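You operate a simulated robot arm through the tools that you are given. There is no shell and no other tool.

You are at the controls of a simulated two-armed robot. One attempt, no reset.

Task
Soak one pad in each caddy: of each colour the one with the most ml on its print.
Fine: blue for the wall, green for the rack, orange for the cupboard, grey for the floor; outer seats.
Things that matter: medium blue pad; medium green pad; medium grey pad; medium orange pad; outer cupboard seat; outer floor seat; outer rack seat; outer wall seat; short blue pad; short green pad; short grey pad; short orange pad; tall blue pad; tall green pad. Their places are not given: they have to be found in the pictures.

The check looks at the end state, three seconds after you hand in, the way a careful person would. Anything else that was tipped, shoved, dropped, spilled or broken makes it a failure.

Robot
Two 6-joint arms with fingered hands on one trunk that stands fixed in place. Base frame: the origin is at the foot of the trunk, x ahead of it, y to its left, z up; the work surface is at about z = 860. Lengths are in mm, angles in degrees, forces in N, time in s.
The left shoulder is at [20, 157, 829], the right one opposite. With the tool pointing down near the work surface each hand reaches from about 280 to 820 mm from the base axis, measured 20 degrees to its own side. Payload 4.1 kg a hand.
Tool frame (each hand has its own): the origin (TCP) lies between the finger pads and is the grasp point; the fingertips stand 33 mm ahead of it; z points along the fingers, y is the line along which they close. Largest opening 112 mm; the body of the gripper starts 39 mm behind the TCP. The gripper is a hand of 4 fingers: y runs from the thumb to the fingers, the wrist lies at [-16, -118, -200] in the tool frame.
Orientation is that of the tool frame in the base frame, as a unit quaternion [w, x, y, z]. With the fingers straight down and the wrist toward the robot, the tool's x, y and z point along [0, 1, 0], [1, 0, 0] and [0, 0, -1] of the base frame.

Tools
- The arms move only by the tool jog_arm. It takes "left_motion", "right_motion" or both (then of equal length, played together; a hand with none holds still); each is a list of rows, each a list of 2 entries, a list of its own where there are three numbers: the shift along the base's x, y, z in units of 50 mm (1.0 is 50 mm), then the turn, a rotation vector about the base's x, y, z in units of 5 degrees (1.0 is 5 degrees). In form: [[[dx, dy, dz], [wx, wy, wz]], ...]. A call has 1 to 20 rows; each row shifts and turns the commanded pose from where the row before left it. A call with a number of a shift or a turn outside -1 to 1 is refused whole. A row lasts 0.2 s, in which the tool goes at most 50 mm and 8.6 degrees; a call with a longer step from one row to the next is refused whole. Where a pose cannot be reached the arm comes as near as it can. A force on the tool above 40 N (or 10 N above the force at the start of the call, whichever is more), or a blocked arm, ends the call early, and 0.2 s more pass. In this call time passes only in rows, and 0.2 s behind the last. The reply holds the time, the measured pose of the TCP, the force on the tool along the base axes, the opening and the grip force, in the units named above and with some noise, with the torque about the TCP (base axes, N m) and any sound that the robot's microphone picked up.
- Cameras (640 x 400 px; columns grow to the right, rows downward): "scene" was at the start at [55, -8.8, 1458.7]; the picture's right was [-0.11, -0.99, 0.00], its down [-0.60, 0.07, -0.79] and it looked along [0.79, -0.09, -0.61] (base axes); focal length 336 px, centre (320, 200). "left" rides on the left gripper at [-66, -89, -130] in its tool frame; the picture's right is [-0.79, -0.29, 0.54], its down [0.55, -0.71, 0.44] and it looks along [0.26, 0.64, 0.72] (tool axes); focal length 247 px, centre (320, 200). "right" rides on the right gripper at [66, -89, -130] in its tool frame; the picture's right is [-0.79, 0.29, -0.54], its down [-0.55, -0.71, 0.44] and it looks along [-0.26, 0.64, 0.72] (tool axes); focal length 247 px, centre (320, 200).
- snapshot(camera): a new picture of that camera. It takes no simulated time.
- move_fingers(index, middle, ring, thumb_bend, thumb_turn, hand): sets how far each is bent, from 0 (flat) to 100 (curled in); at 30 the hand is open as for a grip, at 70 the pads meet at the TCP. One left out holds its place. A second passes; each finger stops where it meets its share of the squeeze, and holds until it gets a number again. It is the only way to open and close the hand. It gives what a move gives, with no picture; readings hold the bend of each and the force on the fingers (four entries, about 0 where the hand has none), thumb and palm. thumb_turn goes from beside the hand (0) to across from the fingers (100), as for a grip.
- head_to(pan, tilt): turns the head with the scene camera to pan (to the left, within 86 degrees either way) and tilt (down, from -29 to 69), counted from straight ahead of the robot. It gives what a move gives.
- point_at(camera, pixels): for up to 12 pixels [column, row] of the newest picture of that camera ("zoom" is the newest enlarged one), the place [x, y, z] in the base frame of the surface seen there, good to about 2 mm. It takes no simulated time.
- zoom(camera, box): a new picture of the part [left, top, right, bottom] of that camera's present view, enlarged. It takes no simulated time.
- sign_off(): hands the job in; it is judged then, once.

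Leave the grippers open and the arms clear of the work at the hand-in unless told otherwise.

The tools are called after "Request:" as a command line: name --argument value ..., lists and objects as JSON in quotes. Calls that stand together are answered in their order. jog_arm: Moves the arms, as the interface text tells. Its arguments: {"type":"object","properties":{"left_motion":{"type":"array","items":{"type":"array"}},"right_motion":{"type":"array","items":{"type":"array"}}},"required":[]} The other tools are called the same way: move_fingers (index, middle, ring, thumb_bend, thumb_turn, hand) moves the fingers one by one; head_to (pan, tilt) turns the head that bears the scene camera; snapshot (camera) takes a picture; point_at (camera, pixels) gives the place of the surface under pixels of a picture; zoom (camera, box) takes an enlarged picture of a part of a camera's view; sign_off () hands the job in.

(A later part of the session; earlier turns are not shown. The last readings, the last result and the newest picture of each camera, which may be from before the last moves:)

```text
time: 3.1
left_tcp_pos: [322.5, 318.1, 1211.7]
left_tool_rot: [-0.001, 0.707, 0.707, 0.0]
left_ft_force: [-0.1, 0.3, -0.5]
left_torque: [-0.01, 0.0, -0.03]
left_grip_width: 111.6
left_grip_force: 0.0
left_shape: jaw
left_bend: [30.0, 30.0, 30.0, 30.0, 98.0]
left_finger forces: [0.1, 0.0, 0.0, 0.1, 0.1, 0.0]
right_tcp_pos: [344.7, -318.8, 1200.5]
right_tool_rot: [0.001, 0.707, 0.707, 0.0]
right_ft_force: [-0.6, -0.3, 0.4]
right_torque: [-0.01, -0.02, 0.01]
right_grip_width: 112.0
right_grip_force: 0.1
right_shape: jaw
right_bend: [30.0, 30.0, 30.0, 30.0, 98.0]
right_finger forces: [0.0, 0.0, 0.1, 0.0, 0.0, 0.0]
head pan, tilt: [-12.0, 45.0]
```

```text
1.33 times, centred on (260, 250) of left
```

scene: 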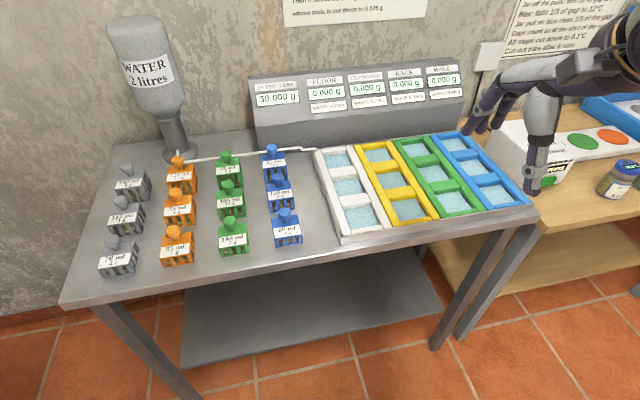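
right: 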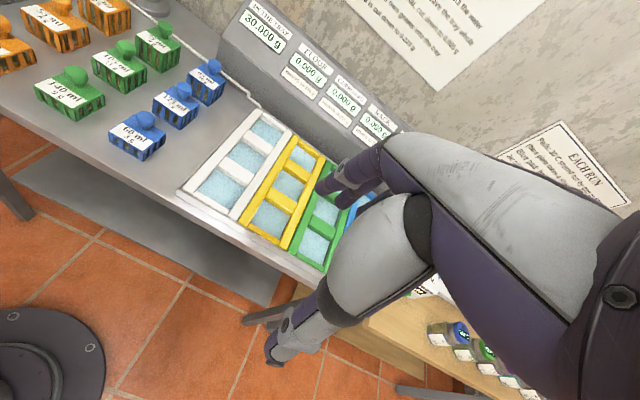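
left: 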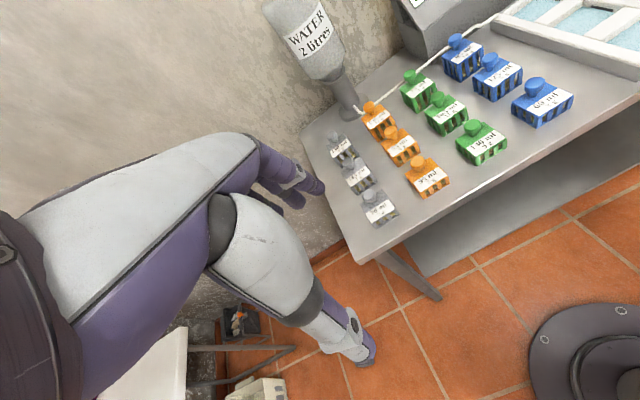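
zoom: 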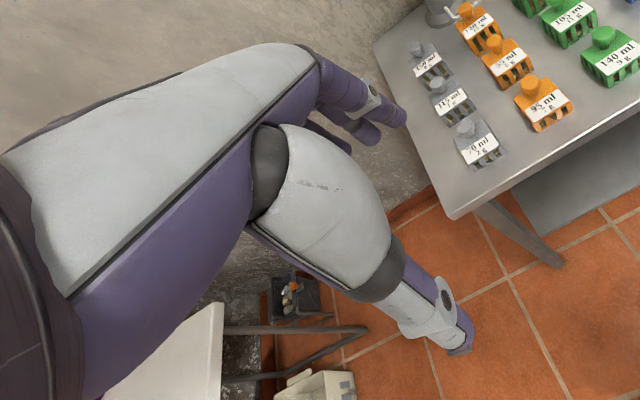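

The open fingers slant inward going up, since the knuckles sit only about 11 mm beyond the TCP at 74 mm above it. The bottle is therefore no obstacle. Next I will sample across each front seat to find its side walls.

Request:
zoom --camera "scene" --box '[465, 170, 535, 225]'

Request:
point_at --camera "zoom" --pixels '[[150, 190], [190, 190], [200, 190], [210, 190], [220, 190], [230, 190], [395, 190], [405, 190], [415, 190], [425, 190], [435, 190], [490, 190]]'

Request:
zoom --camera "scene" --box '[420, 180, 490, 235]'

Request:
point_at --camera "zoom" --pixels '[[150, 190], [205, 190], [215, 190], [225, 190], [235, 190], [410, 190], [425, 190], [435, 190], [445, 190], [455, 190], [320, 235], [260, 100]]'

Request:
zoom --camera "scene" --box '[375, 185, 445, 240]'

Request:
point_at --camera "zoom" --pixels '[[150, 190], [195, 190], [205, 190], [215, 190], [225, 190], [405, 190], [415, 190], [430, 190], [440, 190], [450, 190], [330, 260], [260, 120]]'

Request:
zoom --camera "scene" --box '[325, 190, 395, 245]'

Request:
point_at --camera "zoom" --pixels '[[150, 210], [195, 210], [205, 210], [215, 210], [225, 210], [425, 210], [440, 210], [450, 210], [460, 210], [470, 210], [340, 290], [280, 135]]'

```text
7.27 times, centred on (500, 198) of scene
```

zoom: 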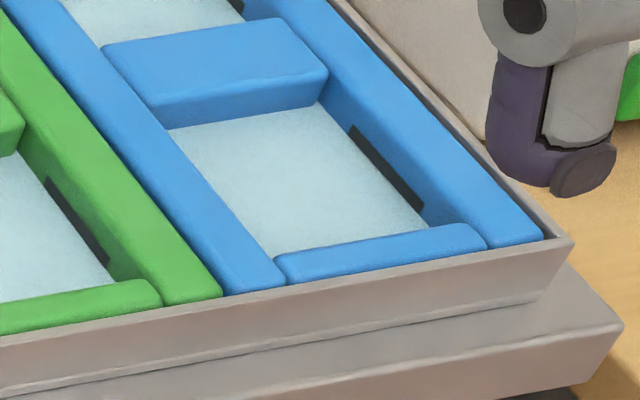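

```text
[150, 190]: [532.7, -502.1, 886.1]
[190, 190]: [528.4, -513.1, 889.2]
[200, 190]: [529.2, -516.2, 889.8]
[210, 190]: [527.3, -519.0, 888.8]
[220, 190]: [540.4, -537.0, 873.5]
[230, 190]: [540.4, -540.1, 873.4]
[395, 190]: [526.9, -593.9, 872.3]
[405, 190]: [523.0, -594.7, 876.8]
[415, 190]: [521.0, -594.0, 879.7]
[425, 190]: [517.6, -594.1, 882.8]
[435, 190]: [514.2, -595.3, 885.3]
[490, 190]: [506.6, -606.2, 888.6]
```

```text
7.27 times, centred on (455, 208) of scene
```

zoom: 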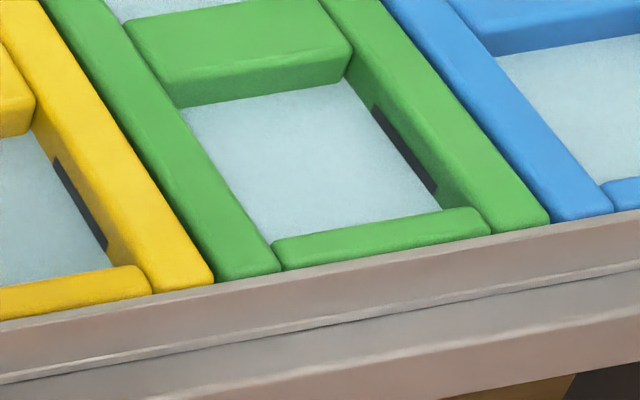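

```text
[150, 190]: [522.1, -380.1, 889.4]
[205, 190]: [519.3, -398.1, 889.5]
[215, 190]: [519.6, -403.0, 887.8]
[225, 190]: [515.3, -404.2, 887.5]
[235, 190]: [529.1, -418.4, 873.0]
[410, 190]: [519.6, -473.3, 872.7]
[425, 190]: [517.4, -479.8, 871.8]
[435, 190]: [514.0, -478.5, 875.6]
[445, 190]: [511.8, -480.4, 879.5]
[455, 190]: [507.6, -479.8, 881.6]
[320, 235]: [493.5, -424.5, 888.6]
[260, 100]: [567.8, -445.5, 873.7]
```

```text
7.27 times, centred on (410, 212) of scene
```

zoom: 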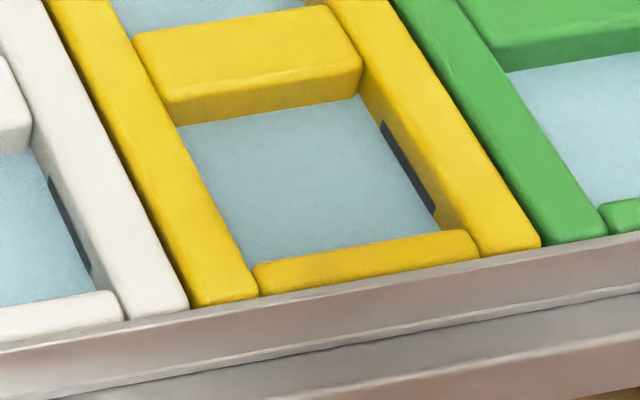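

```text
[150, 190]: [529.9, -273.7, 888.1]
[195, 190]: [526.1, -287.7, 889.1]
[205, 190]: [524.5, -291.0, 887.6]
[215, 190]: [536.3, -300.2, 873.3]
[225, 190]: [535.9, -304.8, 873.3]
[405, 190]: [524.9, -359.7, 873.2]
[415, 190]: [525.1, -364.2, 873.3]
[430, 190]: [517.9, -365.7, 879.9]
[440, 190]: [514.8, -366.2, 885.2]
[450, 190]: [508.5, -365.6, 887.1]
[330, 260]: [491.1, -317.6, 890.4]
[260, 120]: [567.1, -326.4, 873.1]
```

```text
7.27 times, centred on (360, 218) of scene
```

zoom: 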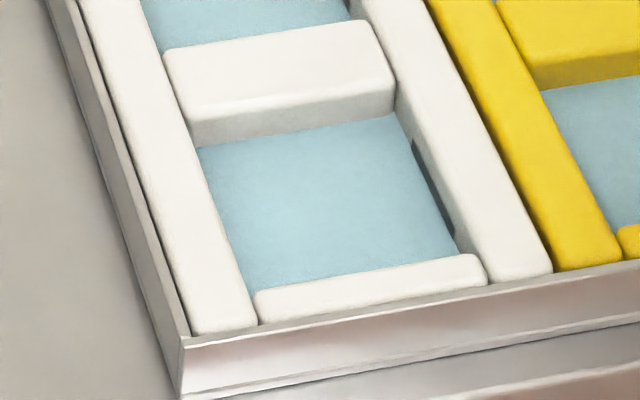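

```text
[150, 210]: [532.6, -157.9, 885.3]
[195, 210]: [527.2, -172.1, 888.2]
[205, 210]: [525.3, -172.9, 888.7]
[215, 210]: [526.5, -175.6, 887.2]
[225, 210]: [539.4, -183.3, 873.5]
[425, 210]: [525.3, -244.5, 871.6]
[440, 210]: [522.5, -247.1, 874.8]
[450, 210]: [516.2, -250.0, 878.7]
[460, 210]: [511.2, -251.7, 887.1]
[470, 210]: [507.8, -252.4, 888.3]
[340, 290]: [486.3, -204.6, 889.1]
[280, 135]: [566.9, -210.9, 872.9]
```

The front seats are about 75 x 73 mm, centred at x≈533 with y≈-213 (white), -329 (yellow), -443 (green) and -558 (blue). That leaves roughly 7-9 mm of play around a pad. Now I will try a narrower preshape on the left hand to see how the fingertips move.

Request:
move_fingers --hand "left" --index 50 --middle 50 --ring 50 --thumb_bend 50 --thumb_turn 100

Request:
zoom --camera "left" --box '[200, 100, 440, 400]'

Request:
head_to --pan 35 --tilt 40

Request:
snapshot --camera "scene"

```text
time: 4.1
left_tcp_pos: [322.6, 319.0, 1212.2]
left_tool_rot: [-0.001, 0.707, 0.707, 0.0]
left_ft_force: [0.2, -0.2, 0.1]
left_torque: [0.0, 0.03, 0.0]
left_grip_width: 58.0
left_grip_force: 0.0
left_shape: fingers
left_bend: [50.0, 50.0, 50.0, 50.0, 100.0]
left_finger forces: [0.1, 0.1, 0.1, 0.0, 0.1, 0.1]
right_tcp_pos: [342.9, -320.3, 1202.0]
right_tool_rot: [0.0, 0.707, 0.707, 0.0]
right_ft_force: [0.1, 0.3, 0.1]
right_torque: [-0.02, -0.02, -0.02]
right_grip_width: 111.5
right_grip_force: 0.0
right_shape: jaw
right_bend: [30.0, 30.0, 30.0, 30.0, 98.0]
right_finger forces: [0.1, 0.1, 0.0, 0.0, 0.0, 0.1]
head pan, tilt: [-12.0, 45.0]
```

```text
1.33 times, centred on (320, 250) of left
```

zoom: 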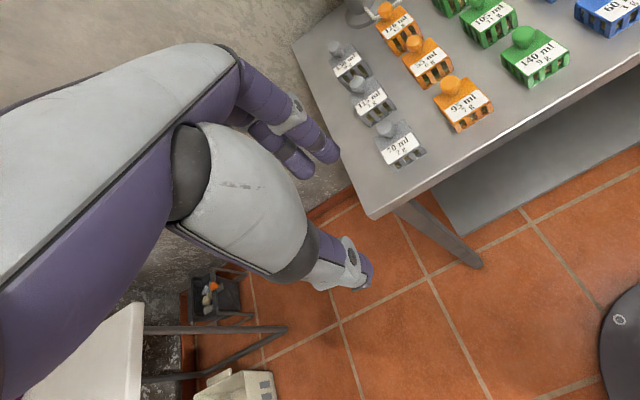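

```text
time: 5.3
left_tcp_pos: [321.8, 319.2, 1211.9]
left_tool_rot: [-0.001, 0.707, 0.707, -0.001]
left_ft_force: [-0.8, 0.3, 0.4]
left_torque: [0.0, 0.03, -0.01]
left_grip_width: 58.3
left_grip_force: 0.1
left_shape: fingers
left_bend: [50.0, 50.0, 50.0, 50.0, 100.0]
left_finger forces: [0.0, 0.0, 0.1, 0.0, 0.0, 0.0]
right_tcp_pos: [344.6, -319.2, 1201.2]
right_tool_rot: [0.0, 0.707, 0.707, 0.0]
right_ft_force: [-0.3, 0.7, 0.2]
right_torque: [-0.02, 0.0, -0.02]
right_grip_width: 111.7
right_grip_force: 0.1
right_shape: jaw
right_bend: [30.0, 30.0, 30.0, 30.0, 98.0]
right_finger forces: [0.0, 0.0, 0.0, 0.1, 0.0, 0.1]
head pan, tilt: [35.0, 40.0]
```

```text
taken
```

scene: 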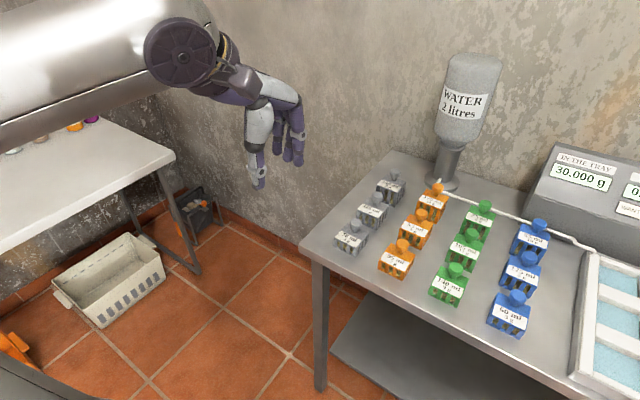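

At a bend of 50 the opening is 58 mm. I will enlarge the hand at about (275,145) to find the fingertip height relative to the TCP.

Request:
zoom --camera "scene" --box '[230, 60, 330, 200]'

Request:
point_at --camera "scene" --pixels '[[259, 184], [256, 175], [288, 158], [300, 162], [296, 150], [279, 150], [250, 150], [262, 120], [285, 130], [297, 110], [280, 90], [240, 80]]'

```text
2.86 times, centred on (280, 130) of scene
```

zoom: 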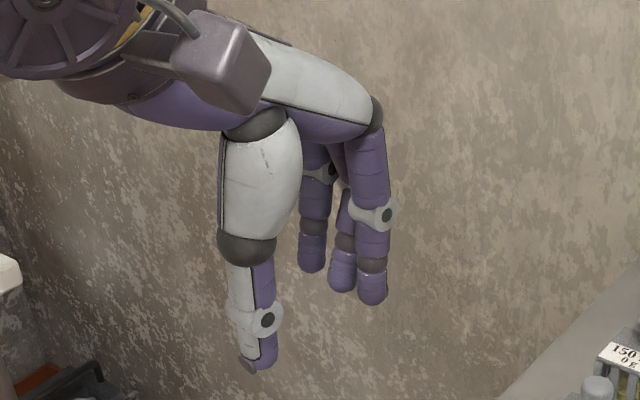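

```text
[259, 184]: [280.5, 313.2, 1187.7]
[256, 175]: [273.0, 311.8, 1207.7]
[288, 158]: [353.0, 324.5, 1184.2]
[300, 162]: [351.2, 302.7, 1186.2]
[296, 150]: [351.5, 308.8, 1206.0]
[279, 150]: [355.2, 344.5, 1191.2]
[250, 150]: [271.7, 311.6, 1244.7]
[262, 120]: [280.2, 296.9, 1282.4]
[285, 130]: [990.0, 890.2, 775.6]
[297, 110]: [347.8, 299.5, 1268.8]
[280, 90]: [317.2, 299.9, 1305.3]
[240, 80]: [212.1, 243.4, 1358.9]
```

The fingertips sit about 30 mm below the TCP, with the middle finger opposite the thumb. Now I will move the left hand above the grey 150 knob at (747,300.5), stopping at z≈1060.

Request:
jog_arm --left_motion '[[[0.85, -0.037, -0.3], [0, 0, 0]], [[0.85, -0.037, -0.3], [0, 0, 0]], [[0.85, -0.037, -0.3], [0, 0, 0]], [[0.85, -0.037, -0.3], [0, 0, 0]], [[0.85, -0.037, -0.3], [0, 0, 0]], [[0.85, -0.037, -0.3], [0, 0, 0]], [[0.85, -0.037, -0.3], [0, 0, 0]], [[0.85, -0.037, -0.3], [0, 0, 0]], [[0.85, -0.037, -0.3], [0, 0, 0]], [[0.85, -0.037, -0.3], [0, 0, 0]], [[0, 0, 0], [0, 0, 0]]]'

Request:
snapshot --camera "scene"

Request:
snapshot --camera "left"

```text
time: 7.7
left_tcp_pos: [729.6, 299.1, 1060.6]
left_tool_rot: [-0.001, 0.707, 0.707, 0.0]
left_ft_force: [-0.5, 0.3, -0.3]
left_torque: [-0.01, 0.02, -0.03]
left_grip_width: 57.8
left_grip_force: 0.1
left_shape: fingers
left_bend: [50.0, 50.0, 50.0, 50.0, 100.0]
left_finger forces: [0.0, 0.0, 0.0, 0.0, 0.0, 0.0]
left hand out of reach, approached as far as the arm can: row 10
right_tcp_pos: [343.8, -318.2, 1200.9]
right_tool_rot: [0.0, 0.707, 0.707, 0.0]
right_ft_force: [0.6, 0.3, 1.0]
right_torque: [0.03, 0.06, 0.02]
right_grip_width: 112.1
right_grip_force: 0.1
right_shape: jaw
right_bend: [30.0, 30.0, 30.0, 30.0, 98.0]
right_finger forces: [0.0, 0.0, 0.0, 0.0, 0.0, 0.0]
head pan, tilt: [35.0, 40.0]
```

```text
taken
```

scene: 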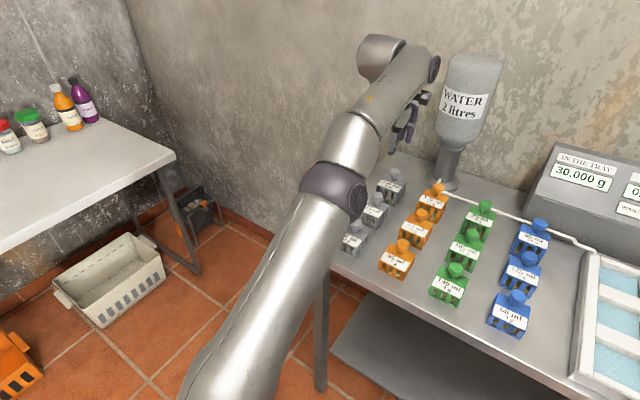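

```text
taken
```

left: 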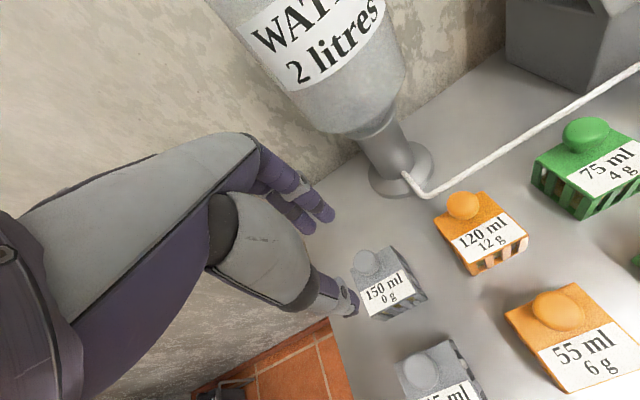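

The arm came up short at x=729.6 at this height, and going lower gives more reach. I will descend 55 mm and read the pose.

Request:
jog_arm --left_motion '[[[0, 0, -0.4], [0, 0, 0]], [[0, 0, -0.4], [0, 0, 0]], [[0, 0, -0.3], [0, 0, 0]]]'

Request:
snapshot --camera "left"

```text
time: 8.5
left_tcp_pos: [728.6, 300.3, 1005.6]
left_tool_rot: [-0.001, 0.707, 0.707, 0.0]
left_ft_force: [-0.9, -0.3, -0.7]
left_torque: [0.0, -0.02, -0.01]
left_grip_width: 57.7
left_grip_force: 0.1
left_shape: fingers
left_bend: [50.0, 50.0, 50.0, 50.0, 100.0]
left_finger forces: [0.0, 0.1, 0.0, 0.0, 0.0, 0.0]
right_tcp_pos: [343.8, -318.4, 1201.8]
right_tool_rot: [0.0, 0.707, 0.707, -0.001]
right_ft_force: [-0.6, -0.9, 0.1]
right_torque: [0.01, -0.01, 0.03]
right_grip_width: 111.7
right_grip_force: 0.1
right_shape: jaw
right_bend: [30.0, 30.0, 30.0, 30.0, 98.0]
right_finger forces: [0.1, 0.0, 0.1, 0.0, 0.0, 0.0]
head pan, tilt: [35.0, 40.0]
```

```text
taken
```

left: 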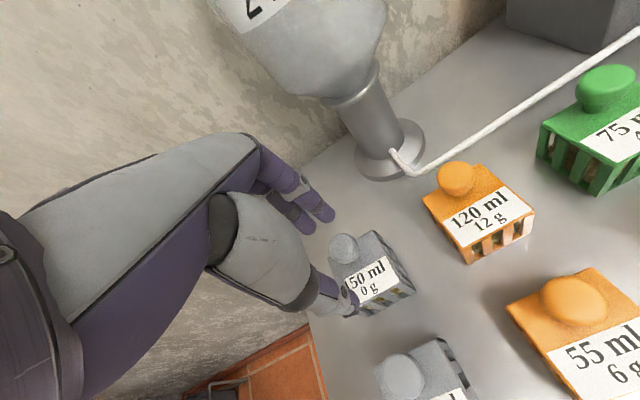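

The pose now holds at x=728.6. I will check the knob place in the left picture at (345,245), then shift forward 18 mm.

Request:
point_at --camera "left" --pixels '[[345, 245], [333, 245], [356, 243], [345, 237], [345, 255], [455, 178], [442, 178], [470, 178]]'

Request:
jog_arm --left_motion '[[[0.37, 0.0, 0], [0, 0, 0]], [[0, 0, 0], [0, 0, 0]]]'

```text
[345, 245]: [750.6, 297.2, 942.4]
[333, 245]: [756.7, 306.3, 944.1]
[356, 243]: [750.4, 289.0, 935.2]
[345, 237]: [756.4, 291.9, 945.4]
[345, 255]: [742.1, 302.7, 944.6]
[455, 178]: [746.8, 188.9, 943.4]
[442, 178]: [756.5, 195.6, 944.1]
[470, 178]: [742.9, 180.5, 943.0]
```

```text
time: 9.1
left_tcp_pos: [747.3, 299.7, 1006.1]
left_tool_rot: [0.0, 0.707, 0.707, -0.001]
left_ft_force: [0.1, -0.7, 0.4]
left_torque: [0.01, -0.01, -0.02]
left_grip_width: 57.8
left_grip_force: 0.1
left_shape: fingers
left_bend: [50.0, 50.0, 50.0, 50.0, 100.0]
left_finger forces: [0.0, 0.0, 0.0, 0.0, 0.0, 0.0]
right_tcp_pos: [343.3, -318.8, 1202.2]
right_tool_rot: [0.0, 0.707, 0.707, -0.001]
right_ft_force: [-0.9, -0.1, 0.7]
right_torque: [-0.01, -0.05, -0.01]
right_grip_width: 111.6
right_grip_force: 0.2
right_shape: jaw
right_bend: [30.0, 30.0, 30.0, 30.0, 98.0]
right_finger forces: [0.0, 0.0, 0.0, 0.0, 0.1, 0.0]
head pan, tilt: [35.0, 40.0]
```

The TCP is now over the knob at (747.3, 299.7). I will descend to z≈949.

Request:
jog_arm --left_motion '[[[0, 0, -0.4], [0, 0, 0]], [[0, 0, -0.4], [0, 0, 0]], [[0, 0, -0.34], [0, 0, 0]], [[0, 0, 0], [0, 0, 0]]]'

Request:
snapshot --camera "left"

Request:
zoom --camera "scene" --box '[350, 80, 470, 220]'

```text
time: 10.1
left_tcp_pos: [748.9, 300.5, 949.8]
left_tool_rot: [-0.001, 0.707, 0.707, -0.001]
left_ft_force: [0.1, 0.3, 0.1]
left_torque: [-0.01, 0.0, 0.01]
left_grip_width: 57.4
left_grip_force: 0.1
left_shape: fingers
left_bend: [50.0, 50.0, 50.0, 50.0, 100.0]
left_finger forces: [0.0, 0.0, 0.0, 0.0, 0.0, 0.1]
right_tcp_pos: [342.7, -319.5, 1200.6]
right_tool_rot: [0.0, 0.707, 0.707, 0.0]
right_ft_force: [0.1, 0.3, -0.2]
right_torque: [-0.01, -0.01, 0.01]
right_grip_width: 111.7
right_grip_force: 0.1
right_shape: jaw
right_bend: [30.0, 30.0, 30.0, 30.0, 98.0]
right_finger forces: [0.0, 0.1, 0.0, 0.0, 0.0, 0.1]
head pan, tilt: [35.0, 40.0]
```

```text
taken
```

left: 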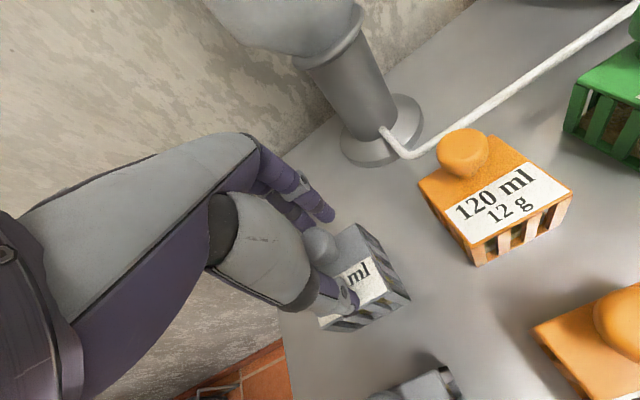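

```text
2.86 times, centred on (410, 150) of scene
```

zoom: 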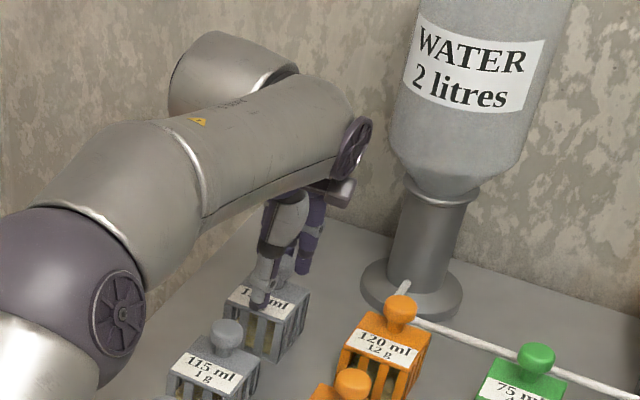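

The fingers straddle the knob and the forces are zero. I will close on it.

Request:
move_fingers --hand "left" --index 68 --middle 70 --ring 68 --thumb_bend 70

Request:
snapshot --camera "left"

```text
time: 11.1
left_tcp_pos: [747.5, 300.5, 949.9]
left_tool_rot: [-0.001, 0.707, 0.707, -0.001]
left_ft_force: [0.5, 0.1, 1.3]
left_torque: [0.03, 0.0, -0.01]
left_grip_width: 19.5
left_grip_force: 7.4
left_shape: fingers
left_bend: [64.0, 66.0, 68.0, 64.0, 100.0]
left_finger forces: [3.3, 3.8, 0.0, 0.0, 7.2, 0.1]
right_tcp_pos: [344.2, -319.0, 1201.5]
right_tool_rot: [0.0, 0.707, 0.707, 0.0]
right_ft_force: [0.2, -0.2, 0.4]
right_torque: [0.0, -0.01, -0.02]
right_grip_width: 111.7
right_grip_force: 0.1
right_shape: jaw
right_bend: [30.0, 30.0, 30.0, 30.0, 98.0]
right_finger forces: [0.1, 0.0, 0.0, 0.0, 0.0, 0.1]
head pan, tilt: [35.0, 40.0]
```

```text
taken
```

left: 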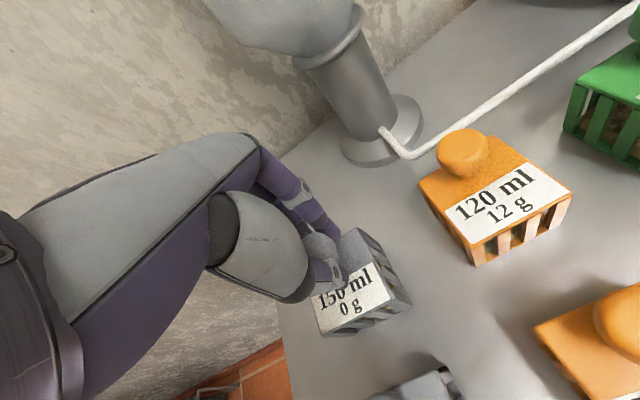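

It grips at 7.4 N with a width of 19.5 mm. I will lift 25 mm slowly and look.

Request:
jog_arm --left_motion '[[[0, 0, 0.15], [0, 0, 0]], [[0, 0, 0.15], [0, 0, 0]], [[0, 0, 0.2], [0, 0, 0]], [[0, 0, 0], [0, 0, 0]]]'

Request:
snapshot --camera "left"

Request:
zoom --camera "scene" --box '[350, 120, 450, 220]'

```text
time: 12.1
left_tcp_pos: [747.9, 301.1, 973.0]
left_tool_rot: [0.0, 0.707, 0.707, -0.002]
left_ft_force: [0.7, 0.1, -0.6]
left_torque: [-0.03, 0.0, 0.01]
left_grip_width: 19.9
left_grip_force: 6.8
left_shape: fingers
left_bend: [64.0, 66.0, 68.0, 64.0, 100.0]
left_finger forces: [3.3, 3.9, 0.0, 0.0, 7.1, 0.0]
right_tcp_pos: [343.6, -320.3, 1201.6]
right_tool_rot: [0.0, 0.707, 0.707, 0.0]
right_ft_force: [0.0, -0.2, -0.1]
right_torque: [0.01, 0.01, 0.0]
right_grip_width: 111.7
right_grip_force: 0.1
right_shape: jaw
right_bend: [30.0, 30.0, 30.0, 30.0, 98.0]
right_finger forces: [0.0, 0.0, 0.0, 0.0, 0.0, 0.0]
head pan, tilt: [35.0, 40.0]
```

```text
taken
```

left: 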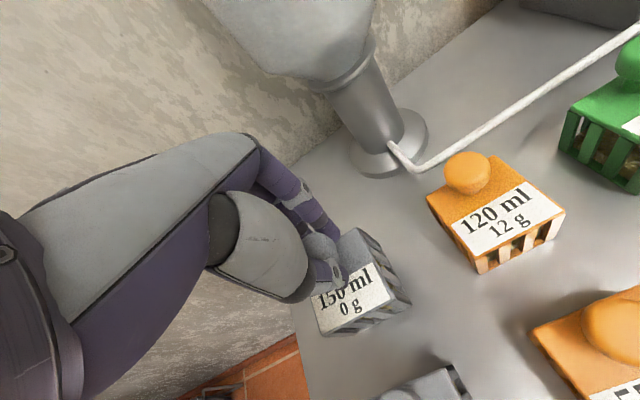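

```text
4.00 times, centred on (400, 170) of scene
```

zoom: 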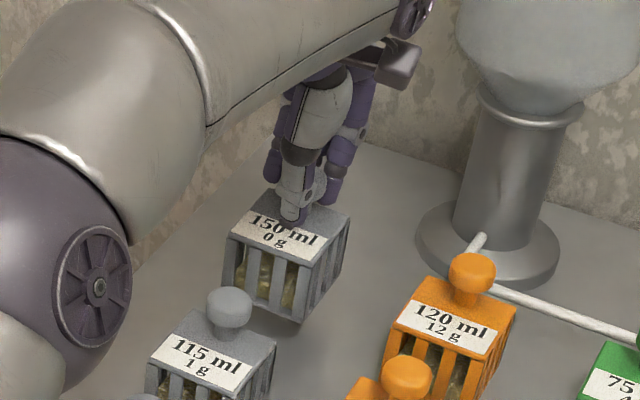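

The pad lifts cleanly and hangs level. I will raise it and pull it back slightly while moving the right arm further out of the way.

Request:
jog_arm --left_motion '[[[-0.2, 0, 0.7], [0, 0, 0]], [[-0.2, 0, 0.7], [0, 0, 0]], [[-0.3, 0, 0.5], [0, 0, 0]], [[0, 0, 0], [0, 0, 0]], [[0, 0, 0], [0, 0, 0]]]' --right_motion '[[[-0.1, -0.85, 0], [0, 0, 0]], [[-0.1, -0.85, 0], [0, 0, 0]], [[-0.1, -0.85, 0], [0, 0, 0]], [[-0.1, -0.85, 0], [0, 0, 0]], [[-0.1, -0.85, 0], [0, 0, 0]]]'

Request:
head_to --pan -5 --tilt 42

Request:
snapshot --camera "scene"

```text
time: 13.3
left_tcp_pos: [713.8, 301.3, 1070.0]
left_tool_rot: [0.0, 0.707, 0.707, 0.0]
left_ft_force: [-0.5, 0.8, -1.1]
left_torque: [-0.04, -0.02, -0.01]
left_grip_width: 19.9
left_grip_force: 7.4
left_shape: fingers
left_bend: [64.0, 67.0, 68.0, 64.0, 100.0]
left_finger forces: [3.2, 4.0, 0.0, 0.1, 7.3, 0.0]
right_tcp_pos: [317.8, -531.2, 1201.2]
right_tool_rot: [0.0, 0.707, 0.707, 0.0]
right_ft_force: [-0.1, 0.2, -0.2]
right_torque: [0.02, -0.01, -0.02]
right_grip_width: 112.0
right_grip_force: 0.2
right_shape: jaw
right_bend: [30.0, 30.0, 30.0, 30.0, 98.0]
right_finger forces: [0.0, 0.0, 0.0, 0.0, 0.0, 0.0]
head pan, tilt: [35.0, 40.0]
```

```text
time: 14.3
left_tcp_pos: [715.2, 301.9, 1071.2]
left_tool_rot: [0.0, 0.707, 0.707, -0.001]
left_ft_force: [0.7, -0.3, -0.7]
left_torque: [0.0, 0.01, 0.02]
left_grip_width: 19.6
left_grip_force: 7.3
left_shape: fingers
left_bend: [64.0, 67.0, 68.0, 64.0, 100.0]
left_finger forces: [3.1, 3.9, 0.0, 0.1, 7.2, 0.0]
right_tcp_pos: [318.9, -529.7, 1200.7]
right_tool_rot: [0.0, 0.707, 0.707, 0.0]
right_ft_force: [-0.1, -0.7, -0.7]
right_torque: [-0.02, -0.02, 0.0]
right_grip_width: 111.7
right_grip_force: 0.0
right_shape: jaw
right_bend: [30.0, 30.0, 30.0, 30.0, 98.0]
right_finger forces: [0.0, 0.0, 0.1, 0.0, 0.0, 0.0]
head pan, tilt: [-5.0, 42.0]
```

```text
taken
```

scene: 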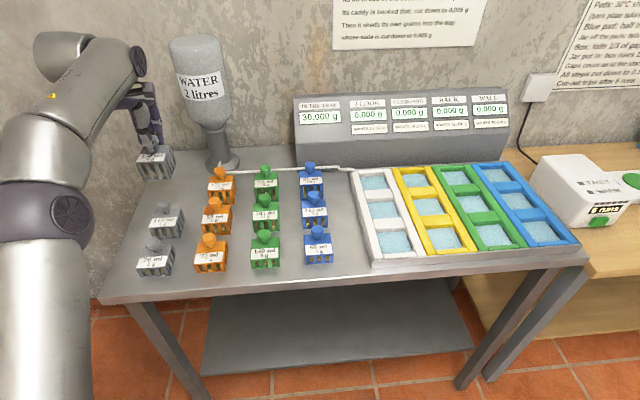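

The pad hangs level and the path is clear. I will carry it at z≈1071, above all knobs, to over the outer floor (white) seat at TCP (547,-214).

Request:
jog_arm --left_motion '[[[-0.28, -0.86, 0], [0, 0, 0]], [[-0.28, -0.86, 0], [0, 0, 0]], [[-0.28, -0.86, 0], [0, 0, 0]], [[-0.28, -0.86, 0], [0, 0, 0]], [[-0.28, -0.86, 0], [0, 0, 0]], [[-0.28, -0.86, 0], [0, 0, 0]], [[-0.28, -0.86, 0], [0, 0, 0]], [[-0.28, -0.86, 0], [0, 0, 0]], [[-0.28, -0.86, 0], [0, 0, 0]], [[-0.28, -0.86, 0], [0, 0, 0]], [[-0.28, -0.86, 0], [0, 0, 0]], [[-0.28, -0.86, 0], [0, 0, 0]], [[0, 0, 0], [0, 0, 0]]]'

Request:
snapshot --camera "scene"

Request:
snapshot --camera "left"

```text
time: 17.1
left_tcp_pos: [545.9, -216.6, 1070.3]
left_tool_rot: [0.0, 0.707, 0.707, -0.001]
left_ft_force: [-1.0, 0.9, -0.1]
left_torque: [-0.01, 0.02, 0.02]
left_grip_width: 19.6
left_grip_force: 7.1
left_shape: fingers
left_bend: [64.0, 67.0, 68.0, 64.0, 100.0]
left_finger forces: [3.1, 4.2, 0.0, 0.0, 6.9, 0.0]
right_tcp_pos: [318.1, -531.9, 1200.9]
right_tool_rot: [-0.001, 0.707, 0.707, -0.001]
right_ft_force: [-0.2, 0.5, 0.5]
right_torque: [0.01, -0.03, -0.04]
right_grip_width: 111.5
right_grip_force: 0.2
right_shape: jaw
right_bend: [30.0, 30.0, 30.0, 30.0, 98.0]
right_finger forces: [0.0, 0.0, 0.0, 0.0, 0.0, 0.0]
head pan, tilt: [-5.0, 42.0]
```

```text
taken
```

scene: 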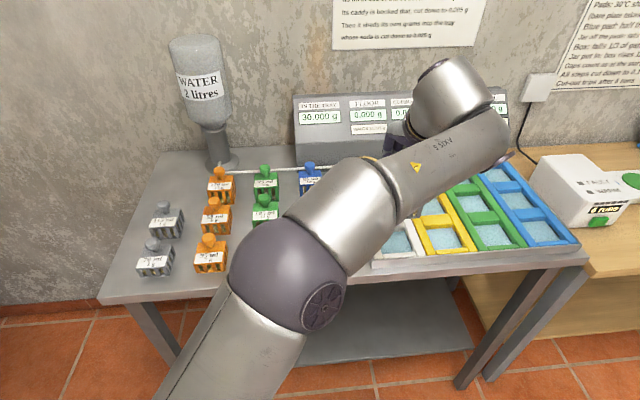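

```text
taken
```

left: 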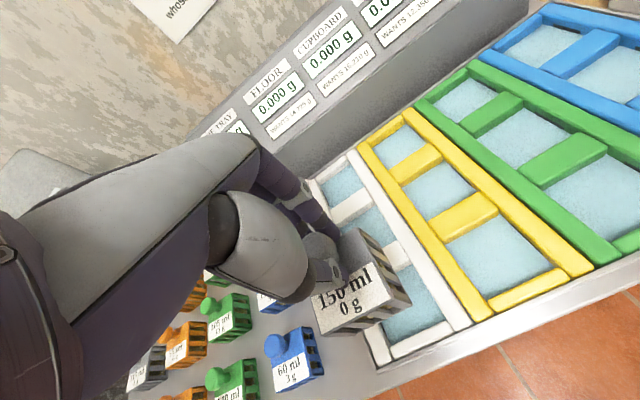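

The pad is above the white caddy. I will descend to z≈985, with the pad bottom just above the rim, and check alignment.

Request:
jog_arm --left_motion '[[[0.02, 0.05, -0.6], [0, 0, 0]], [[0, 0, -0.6], [0, 0, 0]], [[0, 0, -0.4], [0, 0, 0]], [[0, 0, 0], [0, 0, 0]]]'

Request:
snapshot --camera "left"

Request:
snapshot --camera "right"

Request:
zoom --camera "left" --box '[240, 180, 480, 390]'

```text
time: 18.1
left_tcp_pos: [546.5, -212.3, 989.7]
left_tool_rot: [0.0, 0.707, 0.707, 0.0]
left_ft_force: [-0.3, 0.8, -0.4]
left_torque: [-0.02, 0.03, 0.01]
left_grip_width: 19.2
left_grip_force: 7.1
left_shape: fingers
left_bend: [64.0, 67.0, 68.0, 64.0, 100.0]
left_finger forces: [3.3, 4.1, 0.0, 0.0, 6.8, 0.0]
right_tcp_pos: [318.1, -531.4, 1201.6]
right_tool_rot: [0.0, 0.707, 0.707, 0.0]
right_ft_force: [-0.5, 0.7, 0.6]
right_torque: [-0.02, 0.02, -0.01]
right_grip_width: 111.8
right_grip_force: 0.0
right_shape: jaw
right_bend: [30.0, 30.0, 30.0, 30.0, 98.0]
right_finger forces: [0.1, 0.1, 0.0, 0.0, 0.0, 0.0]
head pan, tilt: [-5.0, 42.0]
```

```text
taken
```

left: 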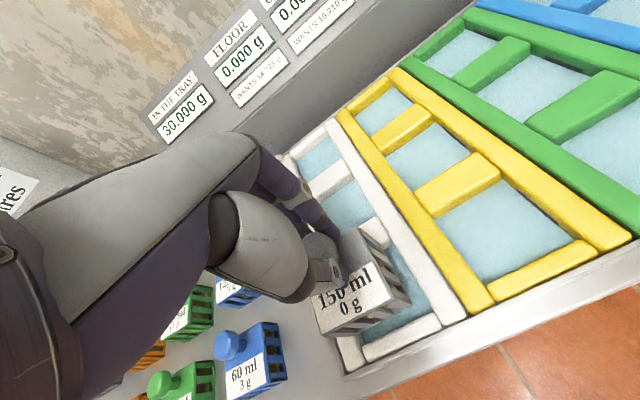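

```text
taken
```

right: 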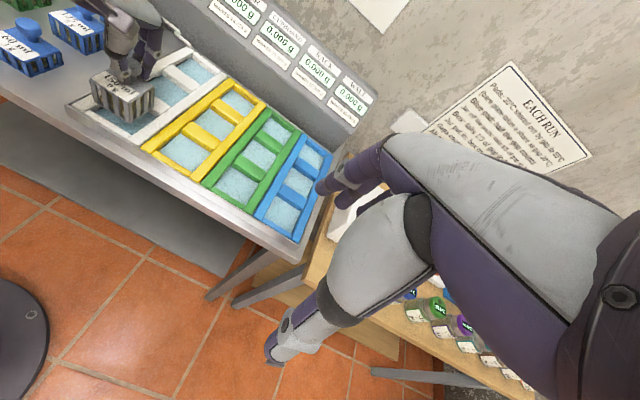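

```text
1.90 times, centred on (360, 285) of left
```

zoom: 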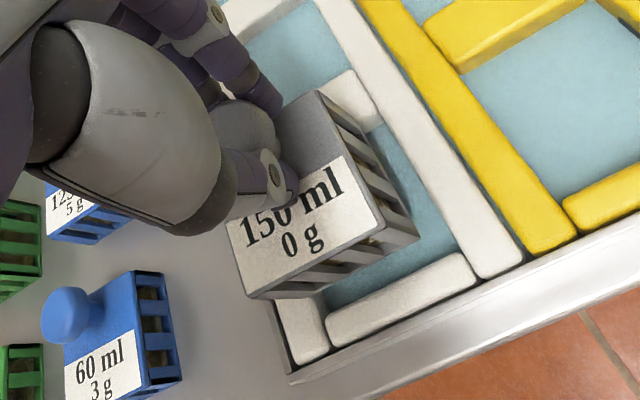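

I will measure the plate corners and rim edges in this zoom.

Request:
point_at --camera "zoom" --pixels '[[250, 294], [380, 225], [318, 100], [268, 285], [400, 235], [332, 322], [470, 258], [385, 290], [470, 262], [440, 185], [305, 350], [285, 305]]'

Request:
zoom --camera "right" --box '[60, 30, 240, 160]'

```text
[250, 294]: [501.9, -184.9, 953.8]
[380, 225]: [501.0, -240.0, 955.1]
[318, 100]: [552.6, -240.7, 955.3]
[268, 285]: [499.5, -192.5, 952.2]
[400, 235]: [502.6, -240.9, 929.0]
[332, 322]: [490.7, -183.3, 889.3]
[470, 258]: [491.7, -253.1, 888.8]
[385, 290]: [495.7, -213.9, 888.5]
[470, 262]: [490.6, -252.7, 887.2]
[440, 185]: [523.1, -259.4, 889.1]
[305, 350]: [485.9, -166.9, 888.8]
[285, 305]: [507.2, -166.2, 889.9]
```

```text
3.08 times, centred on (150, 95) of right
```

zoom: 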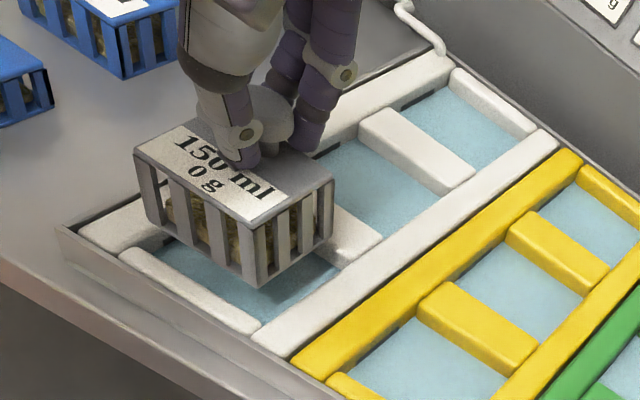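

The pad is centred to within a few mm, its front edge at 500.5 against the rim at 495.5. I will shift +4 mm in x and lower it about 32 mm.

Request:
jog_arm --left_motion '[[[0.08, -0.01, 0], [0, 0, 0]], [[0, 0, -0.2], [0, 0, 0]], [[0, 0, -0.2], [0, 0, 0]], [[0, 0, -0.15], [0, 0, 0]], [[0, 0, -0.1], [0, 0, 0]], [[0, 0, 0], [0, 0, 0]]]'

Request:
zoom --camera "right" --box '[60, 30, 240, 160]'

Request:
zoom --camera "left" --box '[240, 180, 480, 390]'

```text
time: 19.5
left_tcp_pos: [551.0, -213.3, 957.2]
left_tool_rot: [0.0, 0.707, 0.708, 0.0]
left_ft_force: [-0.3, -0.2, 0.0]
left_torque: [-0.03, -0.01, 0.01]
left_grip_width: 19.5
left_grip_force: 7.3
left_shape: fingers
left_bend: [64.0, 67.0, 68.0, 64.0, 100.0]
left_finger forces: [3.2, 4.3, 0.0, 0.0, 6.8, 0.0]
right_tcp_pos: [318.3, -531.4, 1201.3]
right_tool_rot: [-0.001, 0.707, 0.707, 0.0]
right_ft_force: [-0.8, 0.8, 0.4]
right_torque: [0.03, -0.01, 0.0]
right_grip_width: 111.9
right_grip_force: 0.1
right_shape: jaw
right_bend: [30.0, 30.0, 30.0, 30.0, 98.0]
right_finger forces: [0.1, 0.0, 0.1, 0.0, 0.0, 0.0]
head pan, tilt: [-5.0, 42.0]
```

```text
3.08 times, centred on (150, 95) of right
```

zoom: 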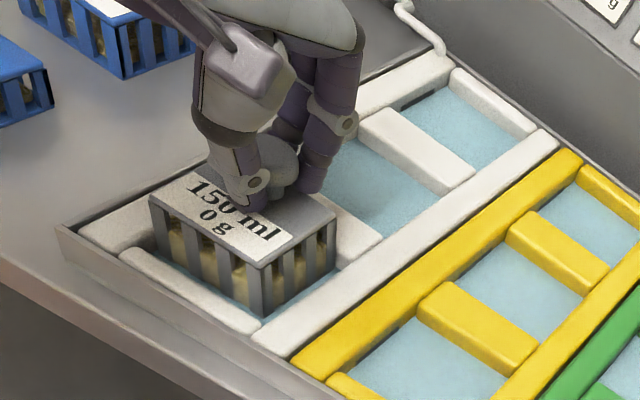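

```text
1.90 times, centred on (360, 285) of left
```

zoom: 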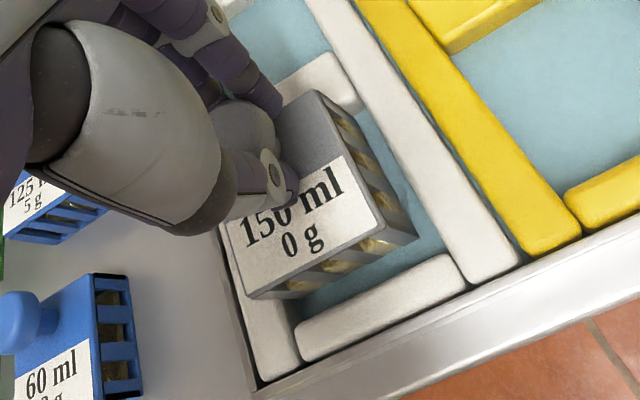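

The pad is inside the seat and meeting the water. I will lower gently until it touches the floor.

Request:
jog_arm --left_motion '[[[0, 0, -0.05], [0, 0, 0]], [[0, 0, -0.05], [0, 0, 0]], [[0, 0, 0], [0, 0, 0]]]'

Request:
zoom --camera "left" --box '[240, 180, 480, 390]'

Request:
point_at --camera "zoom" --pixels '[[250, 294], [380, 225], [318, 100]]'

```text
time: 20.3
left_tcp_pos: [551.8, -214.4, 954.2]
left_tool_rot: [0.001, 0.707, 0.707, 0.0]
left_ft_force: [1.5, 0.1, 9.8]
left_torque: [-0.04, 0.33, -0.04]
left_grip_width: 19.6
left_grip_force: 13.1
left_shape: fingers
left_bend: [64.0, 67.0, 68.0, 65.0, 100.0]
left_finger forces: [4.4, 5.0, 0.1, 0.0, 16.7, 0.1]
right_tcp_pos: [317.9, -530.2, 1200.7]
right_tool_rot: [0.0, 0.707, 0.707, 0.0]
right_ft_force: [-0.6, 0.0, -0.3]
right_torque: [0.02, 0.01, 0.02]
right_grip_width: 112.1
right_grip_force: 0.0
right_shape: jaw
right_bend: [30.0, 30.0, 30.0, 30.0, 98.0]
right_finger forces: [0.0, 0.0, 0.0, 0.0, 0.0, 0.1]
head pan, tilt: [-5.0, 42.0]
```

```text
1.90 times, centred on (360, 285) of left
```

zoom: 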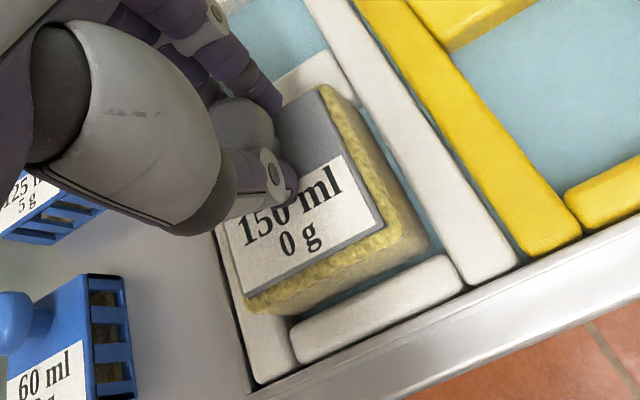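

```text
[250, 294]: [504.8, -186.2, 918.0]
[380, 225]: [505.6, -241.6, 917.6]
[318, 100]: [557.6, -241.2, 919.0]
```

The pad has swollen, so it is soaking, and the floor reaction is 10 N. I will ease up 1 mm, then open the fingers.

Request:
jog_arm --left_motion '[[[0, 0, 0.03], [0, 0, 0]], [[0, 0, 0], [0, 0, 0]]]'

Request:
move_fingers --hand "left" --index 50 --middle 50 --ring 50 --thumb_bend 50

Request:
zoom --camera "left" --box '[240, 180, 480, 390]'

```text
time: 20.9
left_tcp_pos: [551.3, -214.3, 954.0]
left_tool_rot: [-0.001, 0.708, 0.706, 0.001]
left_ft_force: [1.1, 0.6, 7.8]
left_torque: [0.01, 0.14, -0.03]
left_grip_width: 19.4
left_grip_force: 11.1
left_shape: fingers
left_bend: [64.0, 67.0, 68.0, 65.0, 100.0]
left_finger forces: [4.2, 6.0, 0.1, 0.0, 12.6, 0.0]
right_tcp_pos: [317.6, -530.4, 1200.3]
right_tool_rot: [0.0, 0.707, 0.707, 0.0]
right_ft_force: [-1.1, -0.4, 0.0]
right_torque: [0.01, -0.03, -0.01]
right_grip_width: 111.9
right_grip_force: 0.0
right_shape: jaw
right_bend: [30.0, 30.0, 30.0, 30.0, 98.0]
right_finger forces: [0.0, 0.0, 0.0, 0.1, 0.1, 0.0]
head pan, tilt: [-5.0, 42.0]
```

```text
time: 21.9
left_tcp_pos: [551.0, -213.8, 954.3]
left_tool_rot: [0.0, 0.707, 0.707, -0.001]
left_ft_force: [1.8, -0.8, 9.9]
left_torque: [-0.03, 0.37, 0.01]
left_grip_width: 55.6
left_grip_force: 4.8
left_shape: fingers
left_bend: [50.0, 50.0, 50.0, 51.0, 100.0]
left_finger forces: [0.0, 0.1, 0.0, 0.0, 9.8, 0.1]
right_tcp_pos: [318.4, -531.3, 1200.5]
right_tool_rot: [0.0, 0.707, 0.707, 0.0]
right_ft_force: [-0.2, 0.9, 0.0]
right_torque: [-0.01, 0.0, 0.02]
right_grip_width: 112.0
right_grip_force: 0.1
right_shape: jaw
right_bend: [30.0, 30.0, 30.0, 30.0, 98.0]
right_finger forces: [0.0, 0.1, 0.1, 0.0, 0.0, 0.0]
head pan, tilt: [-5.0, 42.0]
```

```text
1.90 times, centred on (360, 285) of left
```

zoom: 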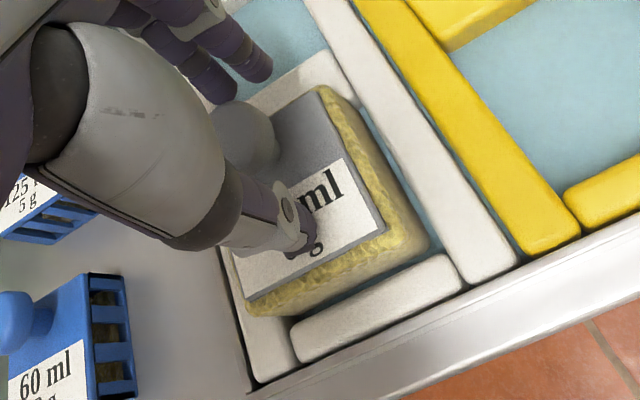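

The fingers are released, and the thumb only presses on the plate top. I will lift straight up.

Request:
jog_arm --left_motion '[[[0, 0, 0.1], [0, 0, 0]], [[0, 0, 0.4], [0, 0, 0]], [[0, 0, 0.8], [0, 0, 0]], [[0, 0, 0.9], [0, 0, 0]], [[0, 0, 0], [0, 0, 0]]]'

Request:
snapshot --camera "left"

Request:
snapshot --camera "right"

Request:
zoom --camera "right" --box '[60, 0, 380, 180]'

```text
time: 23.1
left_tcp_pos: [550.9, -213.3, 1063.5]
left_tool_rot: [-0.002, 0.707, 0.707, -0.001]
left_ft_force: [-0.3, 0.8, 0.3]
left_torque: [-0.02, 0.01, 0.01]
left_grip_width: 57.5
left_grip_force: 0.0
left_shape: fingers
left_bend: [50.0, 50.0, 50.0, 50.0, 100.0]
left_finger forces: [0.1, 0.1, 0.0, 0.1, 0.0, 0.0]
right_tcp_pos: [316.9, -531.2, 1200.8]
right_tool_rot: [0.001, 0.707, 0.707, -0.001]
right_ft_force: [0.3, 0.3, 0.0]
right_torque: [-0.01, 0.0, -0.03]
right_grip_width: 111.9
right_grip_force: 0.0
right_shape: jaw
right_bend: [30.0, 30.0, 30.0, 30.0, 98.0]
right_finger forces: [0.0, 0.0, 0.0, 0.0, 0.0, 0.0]
head pan, tilt: [-5.0, 42.0]
```

```text
taken
```

left: 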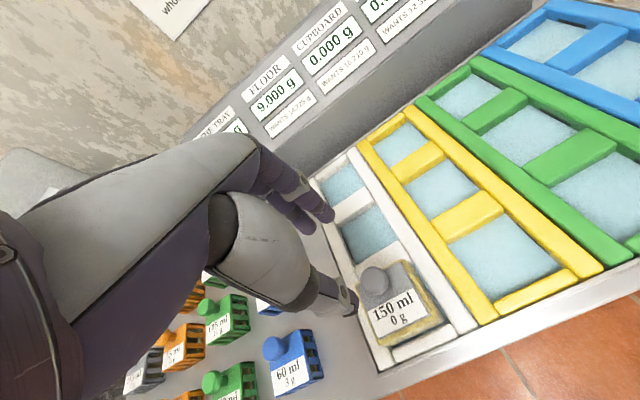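

```text
taken
```

right: 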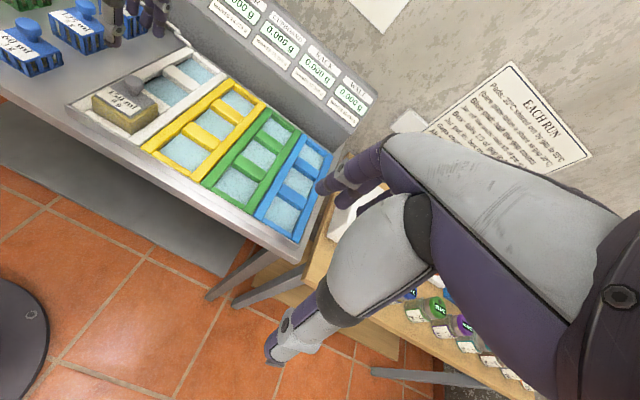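

```text
2.00 times, centred on (220, 90) of right
```

zoom: 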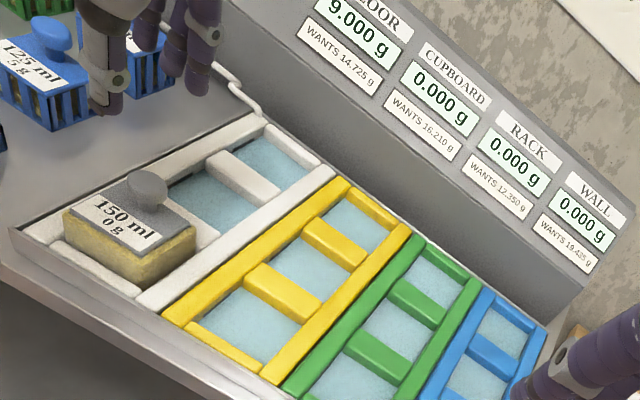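

FLOOR now reads 9.000 g and the grey pad sits flat in its outer seat. Next is orange 120: the left hand goes back to above its knob at (747,187.5).

Request:
jog_arm --left_motion '[[[0.368, 0.8, 0], [0, 0, 0]], [[0.368, 0.8, 0], [0, 0, 0]], [[0.368, 0.8, 0], [0, 0, 0]], [[0.368, 0.8, 0], [0, 0, 0]], [[0.368, 0.8, 0], [0, 0, 0]], [[0.368, 0.8, 0], [0, 0, 0]], [[0.368, 0.8, 0], [0, 0, 0]], [[0.368, 0.8, 0], [0, 0, 0]], [[0.368, 0.8, 0], [0, 0, 0]], [[0.368, 0.8, 0], [0, 0, 0]], [[0, 0, -0.6], [0, 0, 0]], [[0, 0, -0.5], [0, 0, 0]], [[0, 0, 0], [0, 0, 0]]]'

Request:
snapshot --camera "left"

Request:
snapshot --camera "scene"

```text
time: 25.9
left_tcp_pos: [735.5, 185.4, 1009.4]
left_tool_rot: [0.0, 0.707, 0.708, 0.0]
left_ft_force: [-0.7, 0.3, 0.2]
left_torque: [-0.03, -0.01, 0.01]
left_grip_width: 57.2
left_grip_force: 0.0
left_shape: fingers
left_bend: [50.0, 50.0, 50.0, 50.0, 100.0]
left_finger forces: [0.0, 0.0, 0.1, 0.0, 0.0, 0.0]
right_tcp_pos: [318.3, -531.2, 1199.0]
right_tool_rot: [0.0, 0.707, 0.707, 0.0]
right_ft_force: [0.5, -0.1, 0.3]
right_torque: [0.0, -0.02, 0.03]
right_grip_width: 111.8
right_grip_force: 0.0
right_shape: jaw
right_bend: [30.0, 30.0, 30.0, 30.0, 98.0]
right_finger forces: [0.0, 0.1, 0.1, 0.0, 0.0, 0.1]
head pan, tilt: [-5.0, 42.0]
```

```text
taken
```

left: 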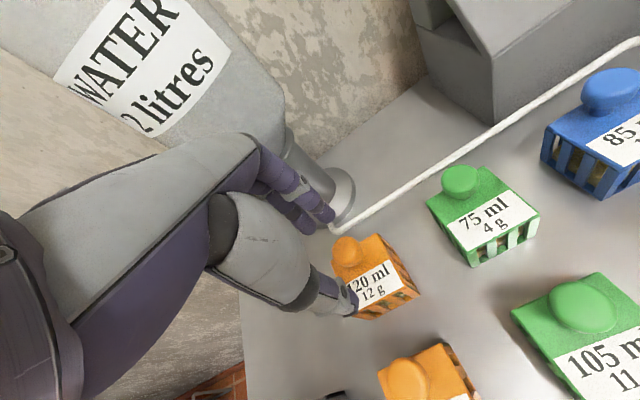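

```text
taken
```

scene: 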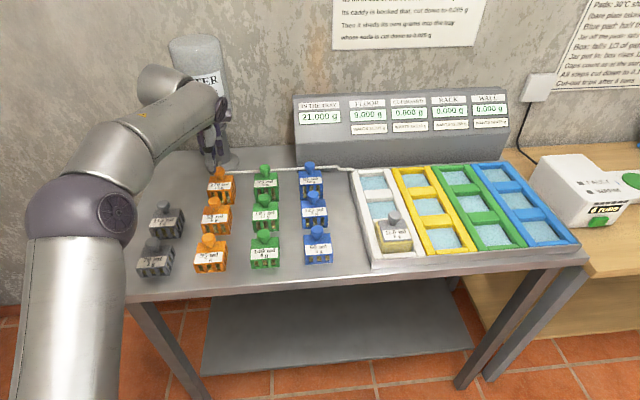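

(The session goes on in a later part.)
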